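You operate a simulated robot arm through the tools that you are given. There is no shell and no other tool. Be economical: measure what you need, move in short steps, check, and stop when the job is done.

You run a simulated robot arm. Do the job below in one go: nothing can be reset, and whatever is moved stays where it is left.

Task
Open the lidding drawer.

It is judged by the outcome, as a careful person would: the job done as asked, and still so three seconds after it is handed in. It fails if anything else is knocked over, pushed out of place, dropped, spilled or broken.

Robot
A 6-joint arm with a two-finger parallel gripper on a trunk, on a base that drives. Base frame: it is fixed to the floor where the robot stands at the start and does not move with it; the origin is under the middle of the robot, x ahead of it, y to its left, z up. Lengths are in m, angles in degrees, forces in N, time in s.
With the tool pointing down near the work surface it reaches from about 0.48 to 0.88 m from the robot's upright axis, wherever it stands. Its first joint turns from -115.0 to 115.0 degrees. Places, roughly: lidding drawer [0.5, -0.3, 0.7]. Payload 4.2 kg.
The TCP is the grasp point between the finger pads, 0.023 m short of the fingertips. In the tool frame z runs along the fingers and y along their closing line. Largest opening 0.094 m; finger width 0.038, thickness 0.01; the body of the gripper, 0.054 by 0.096 m, starts 0.039 m behind the TCP.
Orientation is that of the tool frame in the base frame, as a unit quaternion [w, x, y, z]. With the fingers straight down and closing along the base's y, the tool's x points along the base's -x, its y along +y and its z along -z.

Tools
- The arm moves only by the tool jog_arm. Its argument "targets" is text: rows parted by semicolons, each of 7 numbers parted by spaces: the shift along the tool's x, y, z in m, then the turn, a rotation vector about the tool's x, y, z in degrees, then the closure in counts, from 0 (fully open) to 255 (shut). In form: x y z rx ry rz hand; .... A call has 1 to 10 rows; each row is the pose to reach, as a shift and turn from the pose commanded when the call began, along the tool's axes at that moment. Rows are played at 5 a second. More than 0.05 m and 8.6 degrees between two rows, or a gripper value outside its range, and nothing of the call is played. A pose out of reach is approached as far as the arm can. The call stops where the force on the tool passes 40 N (or 10 N more than at its start, if that is more) or the arm is blocked; 0.2 s more then pass. The fingers move at their own pace (about 0.108 m/s each) and stop on an object; they squeeze with about 24 N. The grip force told is the motor's: it shows also when the fingers shut on nothing. Time passes only in rows, and 0.2 s behind the last, so rows that repeat a pose let the fingers close. The reply holds the time, the measured pose of the TCP, the force on the tool along the base axes, the opening and the grip force, in the units named above and with some noise.
- Cameras (640 x 400 px; columns grow to the right, rows downward): "scene" is now at [0.2068, 0.1384, 1.1748]; the picture's right is [-0.73, -0.69, 0.00], its down [-0.51, 0.54, -0.67] and it looks along [0.46, -0.49, -0.74] (base axes); focal length 261 px, centre (320, 200). "wrist" rides on the gripper at [0.086, 0.016, -0.074] in the tool frame; the picture's right is [-0.18, 0.98, 0.00], its down [-0.58, -0.11, -0.81] and it looks along [-0.79, -0.15, 0.59] (tool axes); focal length 243 px, centre (320, 200). There is no depth. A picture from a camera that has moved, and an enlarged one, comes with that camera's place and axes in the base frame and with its lens.
- capture(camera): a new picture of that camera. The clock stands still meanwhile.
- slide_trunk(by): slides the trunk up (or, below 0, down) by that many m; the arm and the scene camera ride with it, the base frame stays. It gives what a move gives, with no picture.
- base_move(legs): drives the robot by 1 to 6 legs, each [ahead, turn to the left] in m and degrees, along the robot's own axes; the way and the turn of a leg run together, so that a leg with both is an arc; at most 1.5 m and 180 degrees a leg. The arm and the cameras ride along, it lands a little off, and it stops where it bumps. It gives what a move gives.
- head_to(pan, tilt): turns the head with the scene camera to pan (to the left, within 80 degrees either way) and tilt (down, from -29 to 69), counted from straight ahead of the robot. It gives what a move gives.
- zoom(camera, box): a new picture of the part [left, top, right, bottom] of that camera's present view, enlarged. The clock stands still meanwhile.
- sign_off(): hands the job in; it is judged then, once.

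Work in short steps. Places have to be worked out from the pictures, the camera data and where the tool is seen: move nearer, look again, correct. Check each grasp and each placing, and mend what went wrong. You have 120 turns and 78 pictures in all, those below and enlarged ones among them. Open the gripper and draw the arm clear of the work before you hand the job in, unless the task says otherwise; then end with one line.

The tools are called after "Emit:" by a JSON object that holds its "method" and its "body". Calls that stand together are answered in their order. jog_arm: Moves the arm, as the interface text tells. Its arguments: {"type":"object","properties":{"targets":{"type":"string"}},"required":["targets"]} The other tools are called the same way: slide_trunk (by) slides the trunk up or down; base_move (legs) drives the base; head_to (pan, tilt) turns the head that bears the scene camera; capture (camera) takes a picture; zoom (camera, box) takes an enlarged picture of a part of a camera's view; sign_off () hands the job in.

At the start:

```text
time: 0.0
position: [0.5955, 0.096, 0.8949]
tcp_rot: [0.0, 0.0, 1.0, 0.0]
force: [0.1, 0.0, 0.0]
gripper_width: 0.0942
gripper_force: 0.1
trunk travel left (down, up): [-0.55, 0.44]
robot x, y, heading: [0.0017, -0.0017, 0.1]
head pan, tilt: [-46.5, 47.7]
```

scene: 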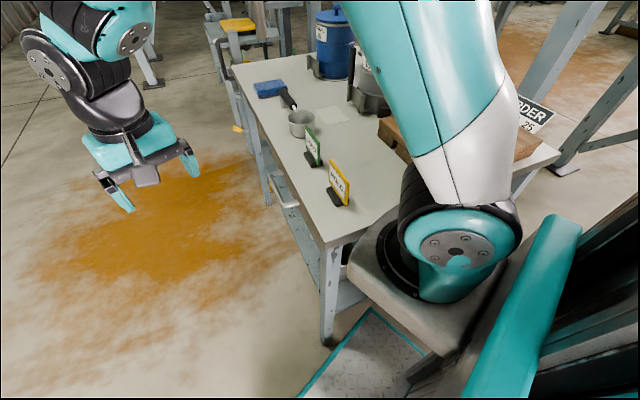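
wrist: 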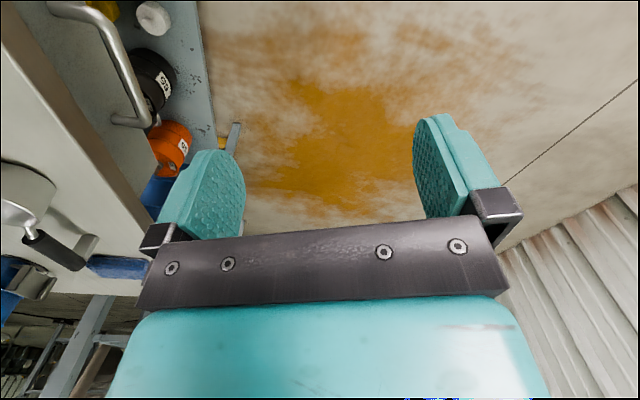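

The bench lies to the right, with signs on its top and a handle on its front edge. I zoom in to read the signs and see the handle(s).

Emit:
{"method": "zoom", "body": {"camera": "scene", "box": [220, 80, 380, 240]}}

Emit:
{"method": "zoom", "body": {"camera": "wrist", "box": [0, 0, 240, 200]}}

```text
2.50 times, centred on (300, 160) of scene
camera zoom: at [0.2068, 0.1384, 1.1748], right [-0.73, -0.69, 0.0], down [-0.51, 0.54, -0.67], along [0.46, -0.49, -0.74], focal length 653 px, centre (370, 300)
```

zoom: 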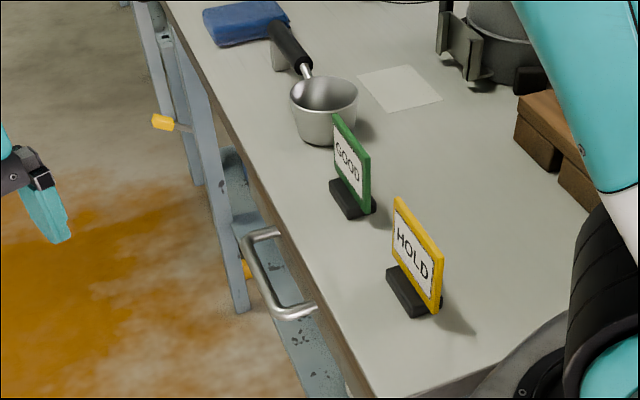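

```text
2.00 times, centred on (120, 100) of wrist
camera zoom: at [0.5095, 0.1127, 0.9678], right [0.18, 0.98, 0.0], down [0.58, -0.11, 0.81], along [0.79, -0.15, -0.59], focal length 485 px, centre (720, 400)
```

zoom: 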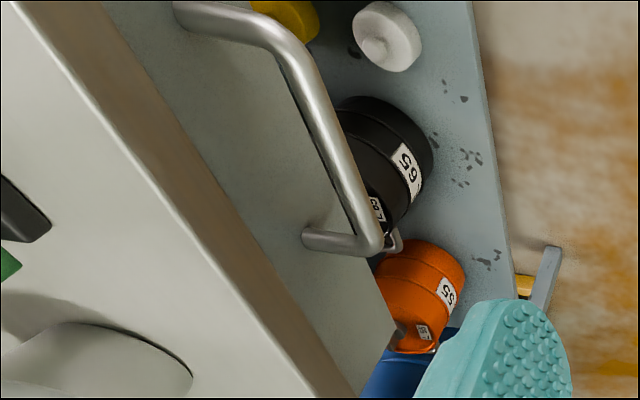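

Triangulating between the two views puts the handle bar at about (0.61,-0.13,0.69), with the bench turned about -23° (front facing (0.39,0.92)). I turn the tool 23° about its axis so its x runs along the bar.

Emit:
{"method": "jog_arm", "body": {"targets": "0 0 0 0 0 7.7 0; 0 0 0 0 0 15.4 0; 0 0 0 0 0 23.2 0; 0 0 0 0 0 23.2 0"}}

Emit:
{"method": "capture", "body": {"camera": "wrist"}}

```text
time: 1.0
position: [0.5946, 0.0958, 0.8951]
tcp_rot: [0.0, 0.202, 0.979, 0.0]
force: [-0.2, 0.1, 0.1]
gripper_width: 0.0939
gripper_force: 0.0
trunk travel left (down, up): [-0.55, 0.44]
robot x, y, heading: [0.0022, -0.001, 0.1]
head pan, tilt: [-46.5, 47.7]
```

```text
73 pictures are left
camera wrist: at [0.5231, 0.1457, 0.9676], right [0.56, 0.83, 0.0], down [0.49, -0.33, 0.81], along [0.67, -0.45, -0.59], focal length 243 px, centre (320, 200)
```

wrist: 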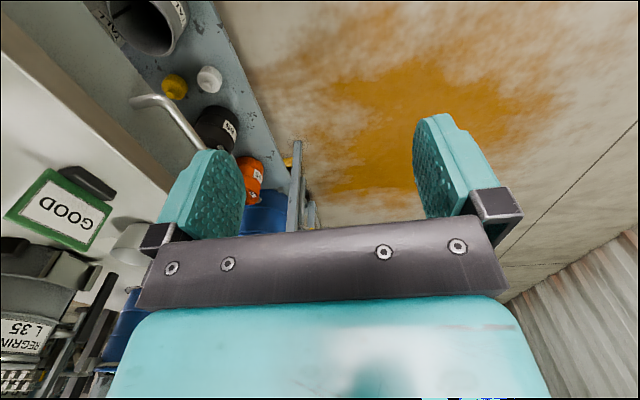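

Orientation matches the bench. Next I tilt the tool 45° about the bar axis so the fingers point down and towards the drawer front.

Emit:
{"method": "jog_arm", "body": {"targets": "0 0 0 7.5 0 0 0; 0 0 0 15 0 0 0; 0 0 0 22.5 0 0 0; 0 0 0 30 0 0 0; 0 0 0 37.5 0 0 0; 0 0 0 45 0 0 0; 0 0 0 45 0 0 0"}}

Emit:
{"method": "capture", "body": {"camera": "wrist"}}

Emit:
{"method": "capture", "body": {"camera": "scene"}}

```text
time: 2.6
position: [0.5805, 0.0821, 0.8801]
tcp_rot: [-0.077, 0.186, 0.905, -0.374]
force: [-0.4, 0.0, 0.3]
gripper_width: 0.094
gripper_force: 0.1
out of reach, approached as far as the arm can: row 6, 7
trunk travel left (down, up): [-0.55, 0.44]
robot x, y, heading: [0.002, -0.002, -0.1]
head pan, tilt: [-46.5, 47.7]
```

```text
72 pictures are left
camera wrist: at [0.5257, 0.1756, 0.9206], right [0.44, 0.57, -0.69], down [0.73, 0.22, 0.65], along [0.52, -0.79, -0.31], focal length 243 px, centre (320, 200)
```

wrist: 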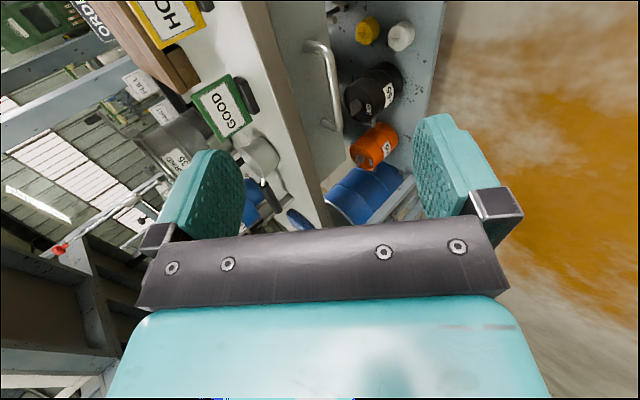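

```text
71 pictures are left
camera scene: at [0.2068, 0.1384, 1.1748], right [-0.73, -0.69, 0.0], down [-0.51, 0.54, -0.67], along [0.46, -0.49, -0.74], focal length 261 px, centre (320, 200)
```

scene: 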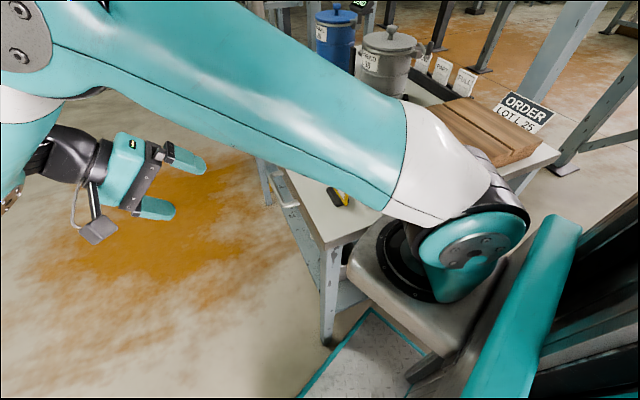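

The tilt is nearly there. I zoom on the handle in the wrist view to refine its position and check for the drawer's label.

Emit:
{"method": "zoom", "body": {"camera": "wrist", "box": [180, 0, 440, 200]}}

```text
2.00 times, centred on (310, 100) of wrist
camera zoom: at [0.5257, 0.1756, 0.9206], right [0.44, 0.57, -0.69], down [0.73, 0.22, 0.65], along [0.52, -0.79, -0.31], focal length 485 px, centre (340, 400)
```

zoom: 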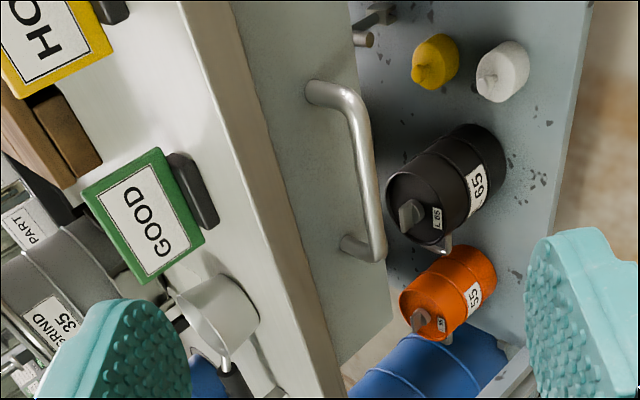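

The handle refines to centre (0.608,-0.131,0.692), bar along (0.92,-0.39), standing ~4 cm off the drawer front; it is the only drawer. I move halfway towards a standoff point with the fingers partly closed, then check clearance of the arm over the signs.

Emit:
{"method": "jog_arm", "body": {"targets": "-0.018 0 0.035 0 0 0 147; -0.036 0 0.07 0 0 0 147; -0.052 0 0.105 0 0 0 147; -0.052 0 0.105 0 0 0 147"}}

Emit:
{"method": "capture", "body": {"camera": "scene"}}

Emit:
{"method": "capture", "body": {"camera": "wrist"}}

```text
time: 3.6
position: [0.5983, -0.0067, 0.8063]
tcp_rot: [-0.077, 0.186, 0.905, -0.375]
force: [0.1, -0.2, -1.0]
gripper_width: 0.0399
gripper_force: 0.0
trunk travel left (down, up): [-0.55, 0.44]
robot x, y, heading: [-0.0031, 0.0026, 0.2]
head pan, tilt: [-46.5, 47.7]
```

```text
69 pictures are left
camera scene: at [0.2067, 0.1384, 1.1748], right [-0.73, -0.69, 0.0], down [-0.51, 0.54, -0.67], along [0.46, -0.49, -0.74], focal length 261 px, centre (320, 200)
```

scene: 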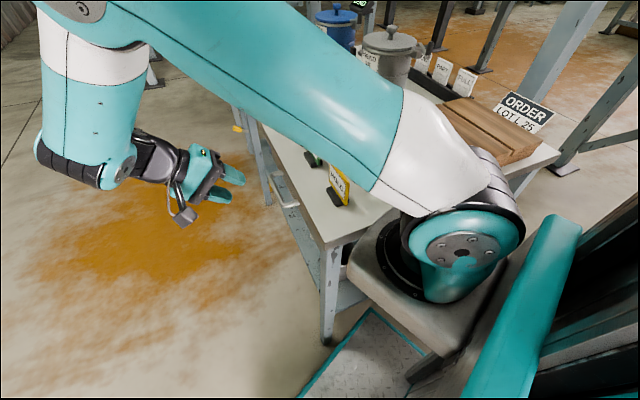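

```text
68 pictures are left
camera wrist: at [0.5448, 0.0871, 0.8472], right [0.44, 0.57, -0.69], down [0.73, 0.22, 0.65], along [0.52, -0.79, -0.31], focal length 243 px, centre (320, 200)
```

wrist: 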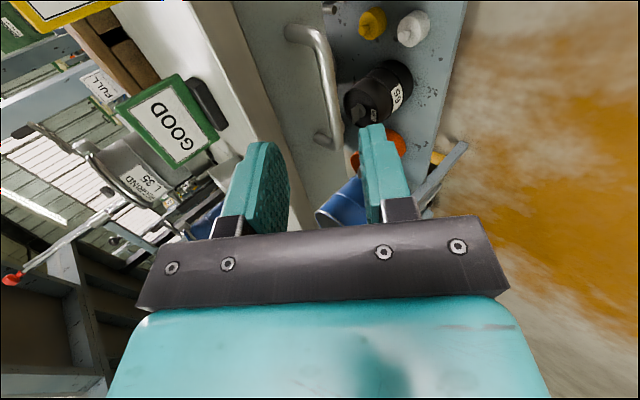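

Readings agree with the handle at (0.608,-0.131,0.69) and the arm is clear. I advance to about 6 cm short and check alignment.

Emit:
{"method": "jog_arm", "body": {"targets": "-0.03 0.002 0.035 0 0 0 147; -0.058 0.004 0.07 0 0 0 147; -0.058 0.004 0.1 0 0 0 147; -0.058 0.004 0.1 0 0 0 147"}}

Emit:
{"method": "capture", "body": {"camera": "wrist"}}

Emit:
{"method": "capture", "body": {"camera": "scene"}}

```text
time: 4.6
position: [0.622, -0.0914, 0.7306]
tcp_rot: [-0.077, 0.186, 0.905, -0.376]
force: [-0.4, -0.8, 0.6]
gripper_width: 0.04
gripper_force: 0.0
trunk travel left (down, up): [-0.55, 0.44]
robot x, y, heading: [-0.0001, -0.0027, -0.0]
head pan, tilt: [-46.5, 47.7]
```

```text
67 pictures are left
camera wrist: at [0.5695, 0.0012, 0.7716], right [0.44, 0.57, -0.69], down [0.73, 0.22, 0.65], along [0.52, -0.79, -0.31], focal length 243 px, centre (320, 200)
```

wrist: 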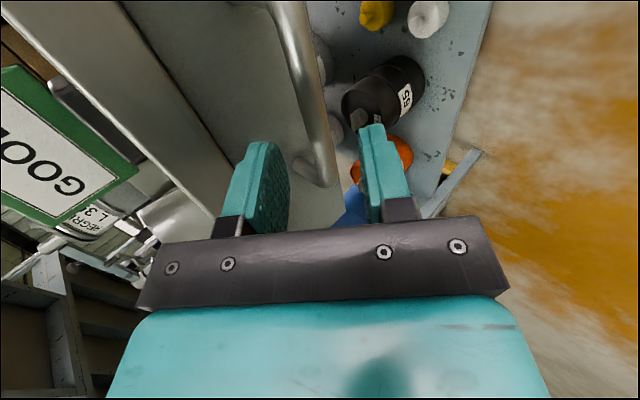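

```text
66 pictures are left
camera scene: at [0.2068, 0.1384, 1.1748], right [-0.73, -0.69, 0.0], down [-0.51, 0.54, -0.67], along [0.46, -0.49, -0.74], focal length 261 px, centre (320, 200)
```

scene: 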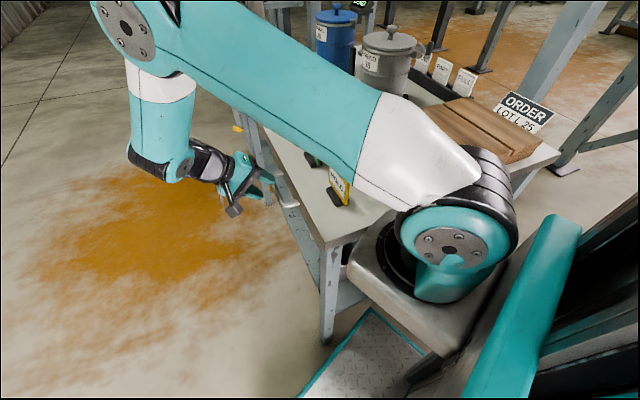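

The bar lies between the fingers, about 5.7 cm ahead. I advance 5 cm and close.

Emit:
{"method": "jog_arm", "body": {"targets": "0 -0.002 0.02 0 0 0 147; 0 -0.002 0.037 0 0 0 147; 0 -0.002 0.051 0 0 0 147; 0 -0.002 0.051 0 0 0 147"}}

Emit:
{"method": "capture", "body": {"camera": "wrist"}}

```text
time: 5.6
position: [0.6092, -0.1247, 0.6968]
tcp_rot: [-0.077, 0.186, 0.905, -0.375]
force: [-0.8, 2.6, 1.2]
gripper_width: 0.0399
gripper_force: 0.1
trunk travel left (down, up): [-0.55, 0.44]
robot x, y, heading: [-0.0003, 0.0002, -0.1]
head pan, tilt: [-46.5, 47.7]
```

```text
65 pictures are left
camera wrist: at [0.555, -0.0324, 0.738], right [0.44, 0.57, -0.69], down [0.73, 0.22, 0.65], along [0.52, -0.79, -0.31], focal length 243 px, centre (320, 200)
```

wrist: 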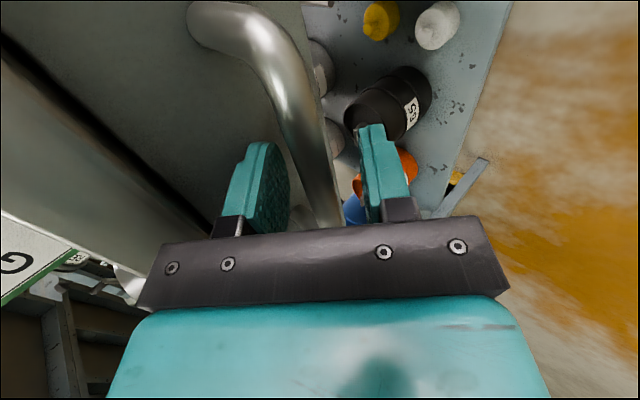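

The bar is between the pads with no real contact force. I close on it.

Emit:
{"method": "jog_arm", "body": {"targets": "0 0 0 0 0 0 200; 0 0 0 0 0 0 255; 0 0 0 0 0 0 255; 0 0 0 0 0 0 255"}}

```text
time: 6.6
position: [0.608, -0.1264, 0.6982]
tcp_rot: [-0.077, 0.185, 0.905, -0.375]
force: [0.0, -1.3, -2.5]
gripper_width: 0.0135
gripper_force: 45.4
trunk travel left (down, up): [-0.55, 0.44]
robot x, y, heading: [0.0008, 0.0045, -0.1]
head pan, tilt: [-46.5, 47.7]
```

The bar is held at 13.5 mm. I pull 8 cm along the outward normal.

Emit:
{"method": "jog_arm", "body": {"targets": "0 0.007 -0.007 0 0 0 255; 0 0.0141 -0.0141 0 0 0 255; 0 0.0212 -0.0212 0 0 0 255; 0 0.0283 -0.0283 0 0 0 255; 0 0.0354 -0.0354 0 0 0 255; 0 0.0424 -0.0424 0 0 0 255; 0 0.0495 -0.0495 0 0 0 255; 0 0.0566 -0.0566 0 0 0 255; 0 0.0566 -0.0566 0 0 0 255"}}

Emit:
{"method": "capture", "body": {"camera": "scene"}}

Emit:
{"method": "capture", "body": {"camera": "wrist"}}

```text
time: 8.6
position: [0.6407, -0.0523, 0.6976]
tcp_rot: [-0.078, 0.186, 0.905, -0.376]
force: [-29.3, 12.6, 7.7]
gripper_width: 0.0134
gripper_force: 45.0
trunk travel left (down, up): [-0.55, 0.44]
robot x, y, heading: [-0.0005, 0.0043, 0.1]
head pan, tilt: [-46.5, 47.7]
```

```text
64 pictures are left
camera scene: at [0.2057, 0.1389, 1.175], right [-0.73, -0.69, 0.0], down [-0.51, 0.54, -0.67], along [0.46, -0.49, -0.74], focal length 261 px, centre (320, 200)
```

scene: 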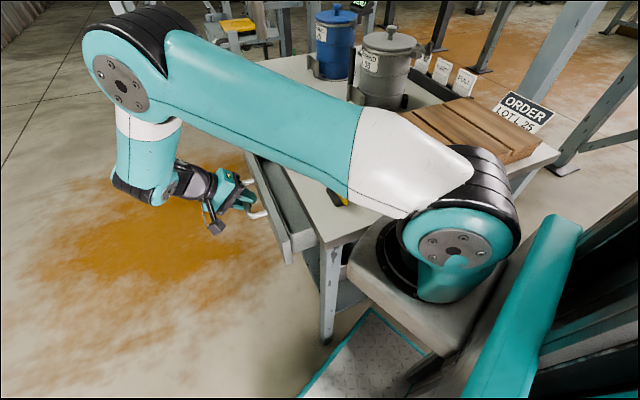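

```text
63 pictures are left
camera wrist: at [0.5869, 0.0422, 0.7378], right [0.44, 0.57, -0.7], down [0.73, 0.22, 0.65], along [0.52, -0.79, -0.31], focal length 243 px, centre (320, 200)
```

wrist: 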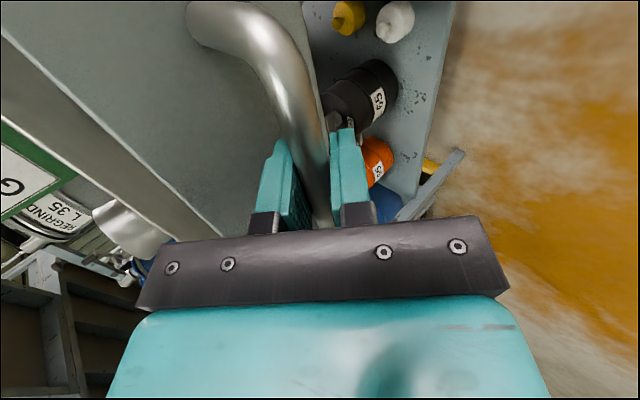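

The drawer slides out 8 cm, but a sideways force of ~30 N along tool x shows my pull direction is a degree or two off. I ease the tool 3 mm along +x to test relief.

Emit:
{"method": "jog_arm", "body": {"targets": "0.0015 0 0 0 0 0 255; 0.003 0 0 0 0 0 255; 0.003 0 0 0 0 0 255"}}

```text
time: 9.4
position: [0.6403, -0.0525, 0.6966]
tcp_rot: [-0.075, 0.187, 0.905, -0.375]
force: [7.9, -4.3, -3.6]
gripper_width: 0.0135
gripper_force: 45.3
trunk travel left (down, up): [-0.55, 0.44]
robot x, y, heading: [0.0007, 0.0012, -0.1]
head pan, tilt: [-46.5, 47.7]
```

Relieved, so the true direction is ~1.7° further round. I pull another 10 cm with that correction.

Emit:
{"method": "jog_arm", "body": {"targets": "-0.0002 0.0088 -0.0088 0 0 0 255; 0.0001 0.0177 -0.0177 0 0 0 255; 0.0005 0.0265 -0.0265 0 0 0 255; 0.0009 0.0354 -0.0354 0 0 0 255; 0.0013 0.0442 -0.0442 0 0 0 255; 0.0017 0.053 -0.053 0 0 0 255; 0.002 0.0619 -0.0619 0 0 0 255; 0.0023 0.0707 -0.0707 0 0 0 255; 0.0023 0.0707 -0.0707 0 0 0 255"}}

Emit:
{"method": "capture", "body": {"camera": "scene"}}

```text
time: 11.4
position: [0.6762, 0.0415, 0.6977]
tcp_rot: [-0.076, 0.185, 0.905, -0.375]
force: [28.7, -11.5, 5.3]
gripper_width: 0.0138
gripper_force: 44.5
trunk travel left (down, up): [-0.55, 0.44]
robot x, y, heading: [-0.0015, 0.0016, -0.0]
head pan, tilt: [-46.5, 47.7]
```

```text
62 pictures are left
camera scene: at [0.2074, 0.138, 1.1748], right [-0.73, -0.69, 0.0], down [-0.51, 0.54, -0.67], along [0.46, -0.49, -0.74], focal length 261 px, centre (320, 200)
```

scene: 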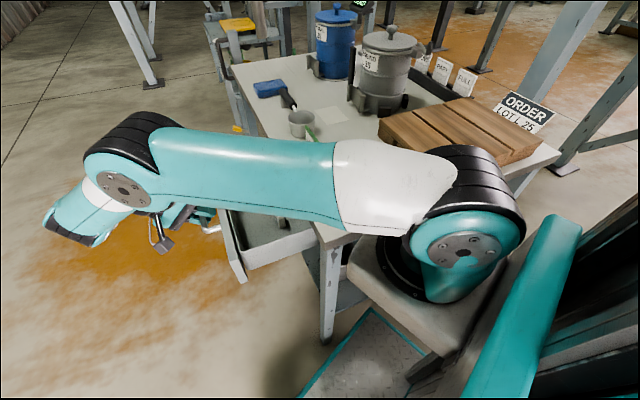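

18 cm open; the side force reversed (~-31 N along tool x), so I ease back 2.3 mm and check before pulling more.

Emit:
{"method": "jog_arm", "body": {"targets": "-0.0012 0 0 0 0 0 255; -0.0022 0 0 0 0 0 255; -0.0022 0 0 0 0 0 255"}}

Emit:
{"method": "capture", "body": {"camera": "wrist"}}

```text
time: 12.2
position: [0.6757, 0.0415, 0.6969]
tcp_rot: [-0.078, 0.186, 0.905, -0.376]
force: [-7.4, 3.3, 3.3]
gripper_width: 0.0134
gripper_force: 44.9
trunk travel left (down, up): [-0.55, 0.44]
robot x, y, heading: [0.0001, 0.0022, 0.1]
head pan, tilt: [-46.5, 47.7]
```

```text
61 pictures are left
camera wrist: at [0.6226, 0.1357, 0.7377], right [0.44, 0.57, -0.7], down [0.73, 0.22, 0.65], along [0.52, -0.79, -0.31], focal length 243 px, centre (320, 200)
```

wrist: 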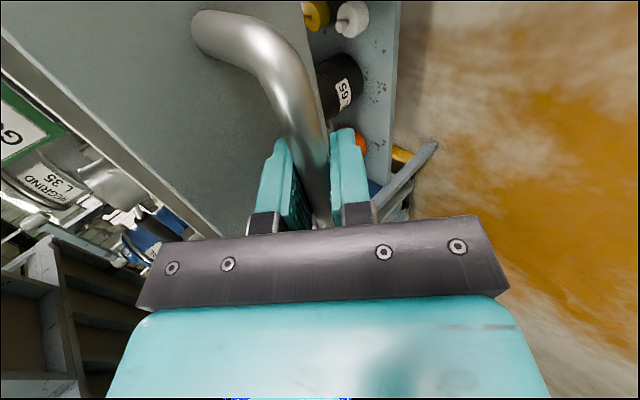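

Relieved. I pull another 6 cm in smaller steps; it will stop itself if the drawer reaches its end.

Emit:
{"method": "jog_arm", "body": {"targets": "0.0003 0.0071 -0.0071 0 0 0 255; 0.0005 0.0141 -0.0141 0 0 0 255; 0.0006 0.0212 -0.0212 0 0 0 255; 0.0008 0.0283 -0.0283 0 0 0 255; 0.001 0.0354 -0.0354 0 0 0 255; 0.0012 0.0424 -0.0424 0 0 0 255; 0.0012 0.0424 -0.0424 0 0 0 255"}}

Emit:
{"method": "capture", "body": {"camera": "scene"}}

```text
time: 13.8
position: [0.6735, 0.0522, 0.6963]
tcp_rot: [-0.074, 0.186, 0.905, -0.374]
force: [31.3, -12.5, 11.4]
gripper_width: 0.0134
gripper_force: 45.5
out of reach, approached as far as the arm can: row 1, 2, 3, 4, 5, 6, 7
trunk travel left (down, up): [-0.55, 0.44]
robot x, y, heading: [0.0, 0.0007, 0.3]
head pan, tilt: [-46.5, 47.7]
```

```text
60 pictures are left
camera scene: at [0.2073, 0.1378, 1.1749], right [-0.73, -0.69, 0.0], down [-0.51, 0.54, -0.67], along [0.46, -0.49, -0.74], focal length 261 px, centre (320, 200)
```

scene: 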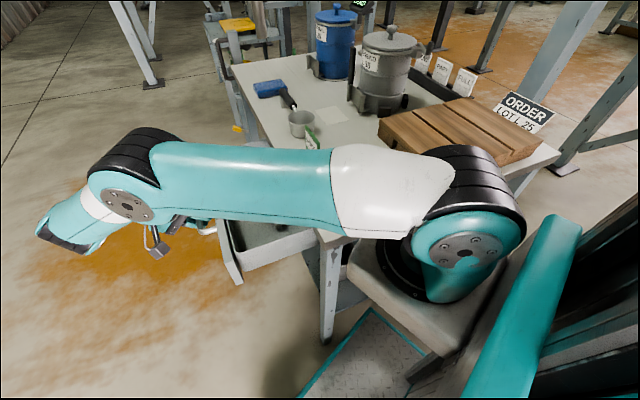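

The arm hit its reach limit in this tilt at ~19 cm open. I relieve the side load, then open the fingers so I can regrip with less tilt.

Emit:
{"method": "jog_arm", "body": {"targets": "-0.0012 0 0 0 0 0 255; -0.0024 0 0 0 0 0 255; -0.0024 0 0 0 0 0 200; -0.0024 0 0 0 0 0 147; -0.0024 0 0 0 0 0 147"}}

Emit:
{"method": "capture", "body": {"camera": "wrist"}}

```text
time: 15.0
position: [0.6729, 0.0508, 0.6971]
tcp_rot: [-0.076, 0.185, 0.905, -0.374]
force: [0.1, 0.1, -0.1]
gripper_width: 0.04
gripper_force: 0.0
trunk travel left (down, up): [-0.55, 0.44]
robot x, y, heading: [0.0025, -0.0015, 0.1]
head pan, tilt: [-46.5, 47.7]
```

```text
59 pictures are left
camera wrist: at [0.619, 0.1441, 0.7373], right [0.44, 0.57, -0.69], down [0.73, 0.22, 0.65], along [0.52, -0.79, -0.31], focal length 243 px, centre (320, 200)
```

wrist: 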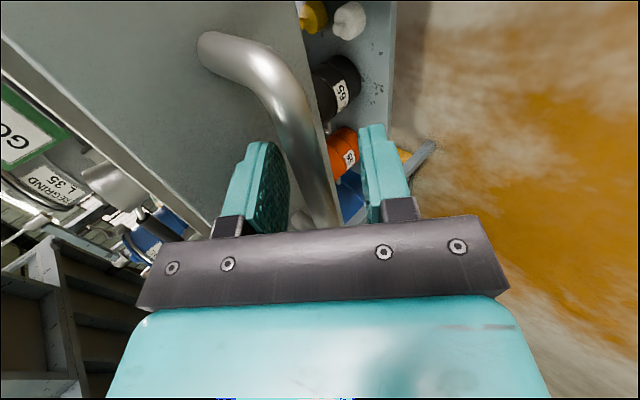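

Released cleanly. I back off 7 cm, then reduce the tilt from 45° to 25° to gain reach.

Emit:
{"method": "jog_arm", "body": {"targets": "0 0 -0.03 0 0 0 147; 0 0 -0.06 0 0 0 147; 0 0 -0.07 -6.7 0 0 147; 0 0 -0.07 -13.4 0 0 147; 0 0 -0.07 -20 0 0 147; 0 0 -0.07 -20 0 0 147"}}

Emit:
{"method": "capture", "body": {"camera": "wrist"}}

```text
time: 16.4
position: [0.694, 0.0948, 0.7455]
tcp_rot: [-0.044, 0.196, 0.957, -0.212]
force: [-0.1, -0.2, 0.0]
gripper_width: 0.0399
gripper_force: 0.0
out of reach, approached as far as the arm can: row 1, 2, 3
trunk travel left (down, up): [-0.55, 0.44]
robot x, y, heading: [-0.0019, -0.0001, -0.1]
head pan, tilt: [-46.5, 47.7]
```

```text
58 pictures are left
camera wrist: at [0.6328, 0.1722, 0.8065], right [0.52, 0.75, -0.41], down [0.63, -0.01, 0.78], along [0.58, -0.67, -0.47], focal length 243 px, centre (320, 200)
```

wrist: 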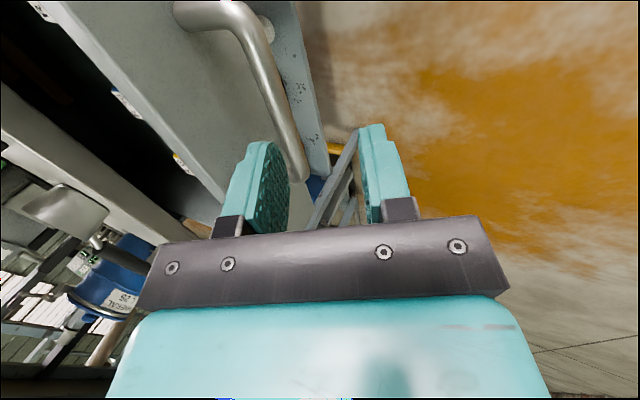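

The drawer stayed put. The bar is now ~2.4 cm sideways (tool -y) and 7 cm ahead; I shift and then advance with slightly narrower opening.

Emit:
{"method": "jog_arm", "body": {"targets": "0.001 -0.012 0.005 0 0 0 163; 0.002 -0.024 0.01 0 0 0 163; 0.002 -0.024 0.03 0 0 0 163; 0.002 -0.024 0.03 0 0 0 163"}}

Emit:
{"method": "capture", "body": {"camera": "wrist"}}

```text
time: 17.4
position: [0.6794, 0.0641, 0.729]
tcp_rot: [-0.044, 0.196, 0.956, -0.212]
force: [-0.3, 0.4, 0.7]
gripper_width: 0.034
gripper_force: 0.0
trunk travel left (down, up): [-0.55, 0.44]
robot x, y, heading: [-0.0048, 0.0026, 0.1]
head pan, tilt: [-46.5, 47.7]
```

```text
57 pictures are left
camera wrist: at [0.6176, 0.1415, 0.79], right [0.52, 0.75, -0.42], down [0.63, -0.01, 0.78], along [0.58, -0.67, -0.47], focal length 243 px, centre (320, 200)
```

wrist: 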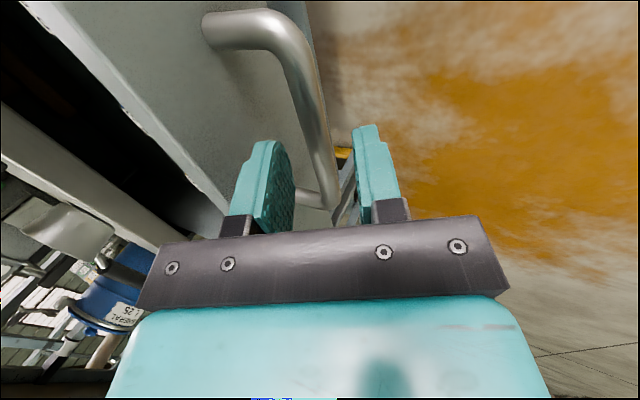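

The bar runs between the fingers. I advance 3.4 cm and close.

Emit:
{"method": "jog_arm", "body": {"targets": "0 0 0.012 0 0 0 163; 0 0 0.024 0 0 0 163; 0 0 0.034 0 0 0 163; 0 0 0.034 0 0 0 163; 0 0 0.034 0 0 0 255; 0 0 0.034 0 0 0 255; 0 0 0.034 0 0 0 255"}}

Emit:
{"method": "capture", "body": {"camera": "wrist"}}

```text
time: 19.0
position: [0.674, 0.0527, 0.6982]
tcp_rot: [-0.044, 0.196, 0.956, -0.212]
force: [1.8, -0.2, 2.5]
gripper_width: 0.0135
gripper_force: 45.0
trunk travel left (down, up): [-0.55, 0.44]
robot x, y, heading: [0.0009, -0.0018, -0.2]
head pan, tilt: [-46.5, 47.7]
```

```text
56 pictures are left
camera wrist: at [0.6126, 0.1288, 0.7587], right [0.52, 0.75, -0.42], down [0.63, -0.01, 0.78], along [0.58, -0.66, -0.47], focal length 243 px, centre (320, 200)
```

wrist: 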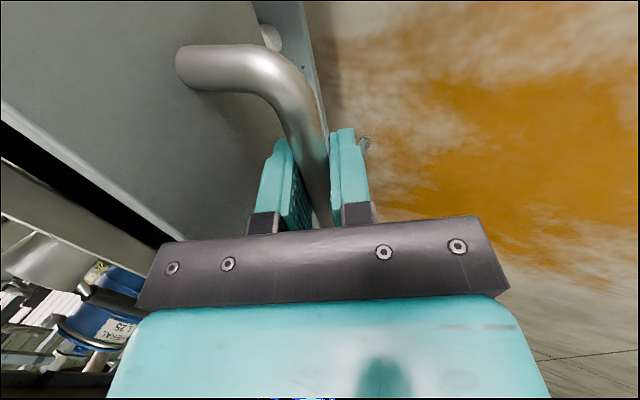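

Held again at 13.5 mm. I pull 6 cm more along the corrected direction.

Emit:
{"method": "jog_arm", "body": {"targets": "0.0002 0.0109 -0.0051 0 0 0 255; 0.0004 0.0217 -0.0101 0 0 0 255; 0.0006 0.0326 -0.0152 0 0 0 255; 0.0008 0.0435 -0.0203 0 0 0 255; 0.001 0.0544 -0.0254 0 0 0 255; 0.001 0.0544 -0.0254 0 0 0 255"}}

Emit:
{"method": "capture", "body": {"camera": "scene"}}

```text
time: 20.4
position: [0.6957, 0.1077, 0.6975]
tcp_rot: [-0.043, 0.196, 0.957, -0.211]
force: [9.0, -4.0, 4.3]
gripper_width: 0.0136
gripper_force: 45.2
trunk travel left (down, up): [-0.55, 0.44]
robot x, y, heading: [0.0003, -0.0016, 0.0]
head pan, tilt: [-46.5, 47.7]
```

```text
55 pictures are left
camera scene: at [0.2071, 0.138, 1.1748], right [-0.73, -0.69, 0.0], down [-0.51, 0.54, -0.67], along [0.46, -0.49, -0.74], focal length 261 px, centre (320, 200)
```

scene: 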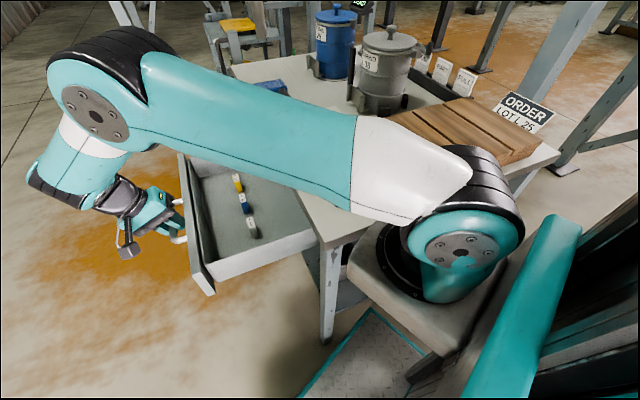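

About 25 cm open and running freely, with contents visible. I pull gently further to find the end stop.

Emit:
{"method": "jog_arm", "body": {"targets": "0 0.0072 -0.0034 0 0 0 255; 0 0.0145 -0.0068 0 0 0 255; 0.0001 0.0217 -0.0101 0 0 0 255; 0.0002 0.029 -0.0135 0 0 0 255; 0.0003 0.0362 -0.0169 0 0 0 255; 0.0004 0.0435 -0.0203 0 0 0 255; 0.0005 0.0507 -0.0236 0 0 0 255; 0.0005 0.0507 -0.0236 0 0 0 255"}}

Emit:
{"method": "capture", "body": {"camera": "scene"}}

```text
time: 21.6
position: [0.7088, 0.1371, 0.6989]
tcp_rot: [-0.048, 0.201, 0.954, -0.216]
force: [-8.9, -9.8, 13.6]
gripper_width: 0.0138
gripper_force: 44.8
trunk travel left (down, up): [-0.55, 0.44]
robot x, y, heading: [-0.003, -0.0004, 0.1]
head pan, tilt: [-46.5, 47.7]
stopped in row 6: the force on the tool passed its limit (the readings are from after the stop); the commanded pose is now the measured one
```

```text
54 pictures are left
camera scene: at [0.2061, 0.1373, 1.1752], right [-0.73, -0.69, 0.0], down [-0.51, 0.54, -0.67], along [0.46, -0.49, -0.74], focal length 261 px, centre (320, 200)
```

scene: 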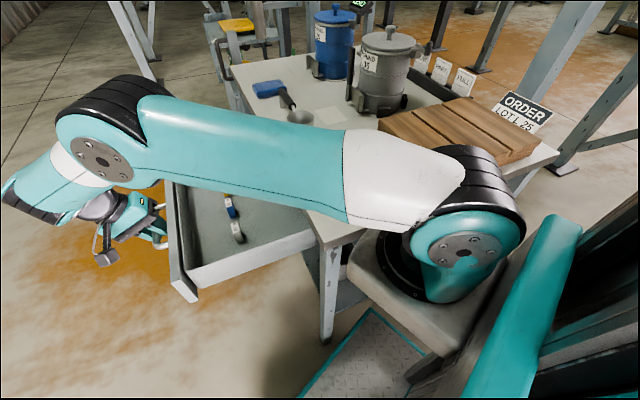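

It reached the end stop at ~28 cm: fully open. I release the bar.

Emit:
{"method": "jog_arm", "body": {"targets": "0 0 0 0 0 0 200; 0 0 0 0 0 0 147; 0 0 0 0 0 0 147"}}

Emit:
{"method": "capture", "body": {"camera": "wrist"}}

```text
time: 22.4
position: [0.7107, 0.1385, 0.6974]
tcp_rot: [-0.048, 0.202, 0.954, -0.217]
force: [-0.3, -0.1, 0.7]
gripper_width: 0.0399
gripper_force: 0.1
trunk travel left (down, up): [-0.55, 0.44]
robot x, y, heading: [-0.0024, 0.0009, -0.1]
head pan, tilt: [-46.5, 47.7]
```

```text
53 pictures are left
camera wrist: at [0.6504, 0.2165, 0.7571], right [0.53, 0.74, -0.42], down [0.64, -0.01, 0.77], along [0.57, -0.68, -0.47], focal length 243 px, centre (320, 200)
```

wrist: 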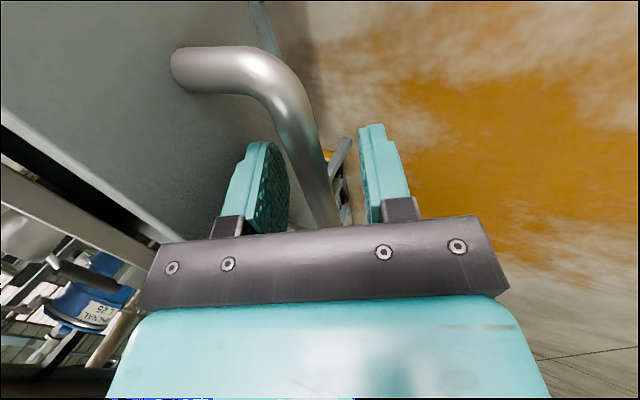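

Fingers are clear of the bar on both sides. I back out along the tool axis.

Emit:
{"method": "jog_arm", "body": {"targets": "0 0 -0.02 0 0 0 147; 0 0 -0.045 0 0 0 147; 0 0 -0.08 0 0 0 147; 0 0 -0.12 0 0 0 60; 0 0 -0.15 0 0 0 0; 0 0 -0.15 0 0 0 0"}}

Emit:
{"method": "capture", "body": {"camera": "wrist"}}

Emit:
{"method": "capture", "body": {"camera": "scene"}}

```text
time: 23.8
position: [0.6948, 0.1741, 0.7577]
tcp_rot: [-0.048, 0.202, 0.954, -0.214]
force: [0.9, -0.5, -0.4]
gripper_width: 0.0937
gripper_force: 0.1
out of reach, approached as far as the arm can: row 2, 3, 4, 5, 6
trunk travel left (down, up): [-0.55, 0.44]
robot x, y, heading: [-0.0002, -0.0016, -0.2]
head pan, tilt: [-46.5, 47.7]
```

```text
52 pictures are left
camera wrist: at [0.6357, 0.253, 0.8182], right [0.53, 0.74, -0.42], down [0.64, -0.01, 0.77], along [0.56, -0.67, -0.48], focal length 243 px, centre (320, 200)
```

wrist: 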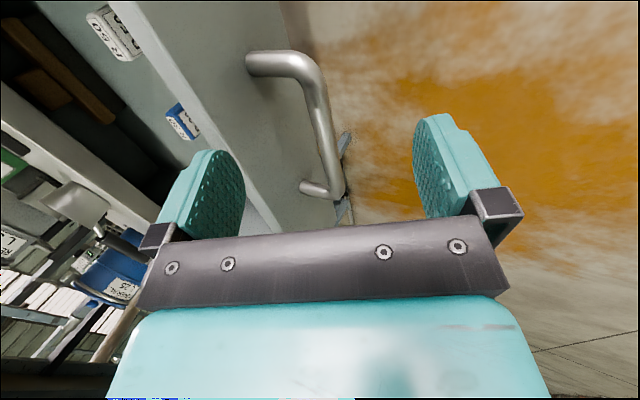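

```text
51 pictures are left
camera scene: at [0.2068, 0.1378, 1.1748], right [-0.73, -0.69, 0.0], down [-0.51, 0.54, -0.67], along [0.46, -0.49, -0.74], focal length 261 px, centre (320, 200)
```

scene: 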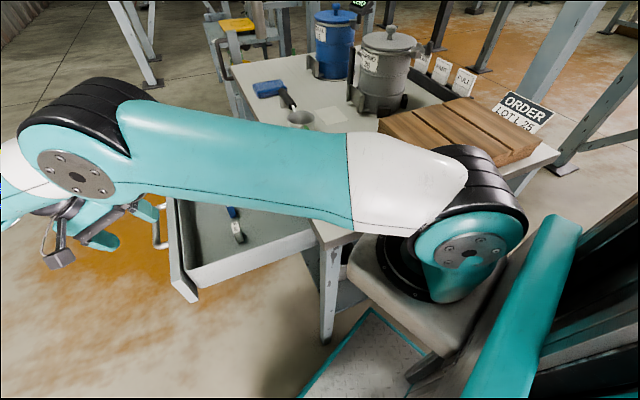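

The gripper is off the handle and the drawer stays open. I raise the trunk straight up 15 cm to clear the arm and look at the whole bench.

Emit:
{"method": "slide_trunk", "body": {"by": 0.15}}

Emit:
{"method": "capture", "body": {"camera": "scene"}}

Emit:
{"method": "capture", "body": {"camera": "wrist"}}

```text
time: 25.6
position: [0.6949, 0.1759, 0.908]
tcp_rot: [-0.048, 0.202, 0.955, -0.214]
force: [0.1, 0.0, 0.3]
gripper_width: 0.0941
gripper_force: 0.0
trunk travel left (down, up): [-0.7, 0.29]
robot x, y, heading: [0.0014, 0.0017, -0.1]
head pan, tilt: [-46.5, 47.7]
```

```text
50 pictures are left
camera scene: at [0.2068, 0.1378, 1.3248], right [-0.73, -0.69, 0.0], down [-0.51, 0.54, -0.67], along [0.46, -0.49, -0.74], focal length 261 px, centre (320, 200)
```

scene: 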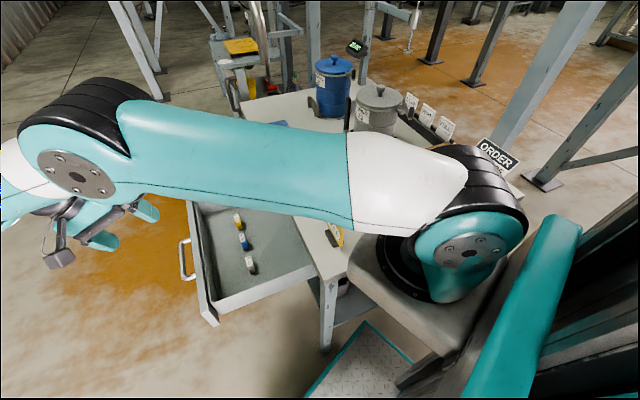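

```text
49 pictures are left
camera wrist: at [0.6357, 0.2529, 0.9682], right [0.53, 0.74, -0.42], down [0.64, -0.01, 0.77], along [0.56, -0.67, -0.48], focal length 243 px, centre (320, 200)
```

wrist: 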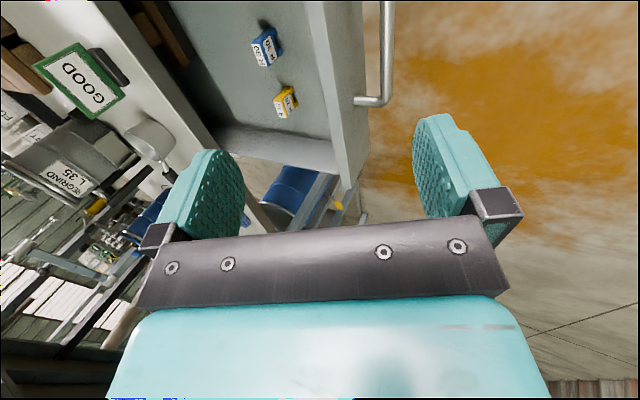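

The drawer is fully open, the signs and pan still stand where they were, and the arm is clear with the gripper open. I hand it in.

Emit:
{"method": "sign_off", "body": {}}

```text
The job is handed in.
```

The lidding drawer is open to its end stop, about 28 cm; nothing else looks disturbed in the last pictures, and the gripper is open and clear of the bench.
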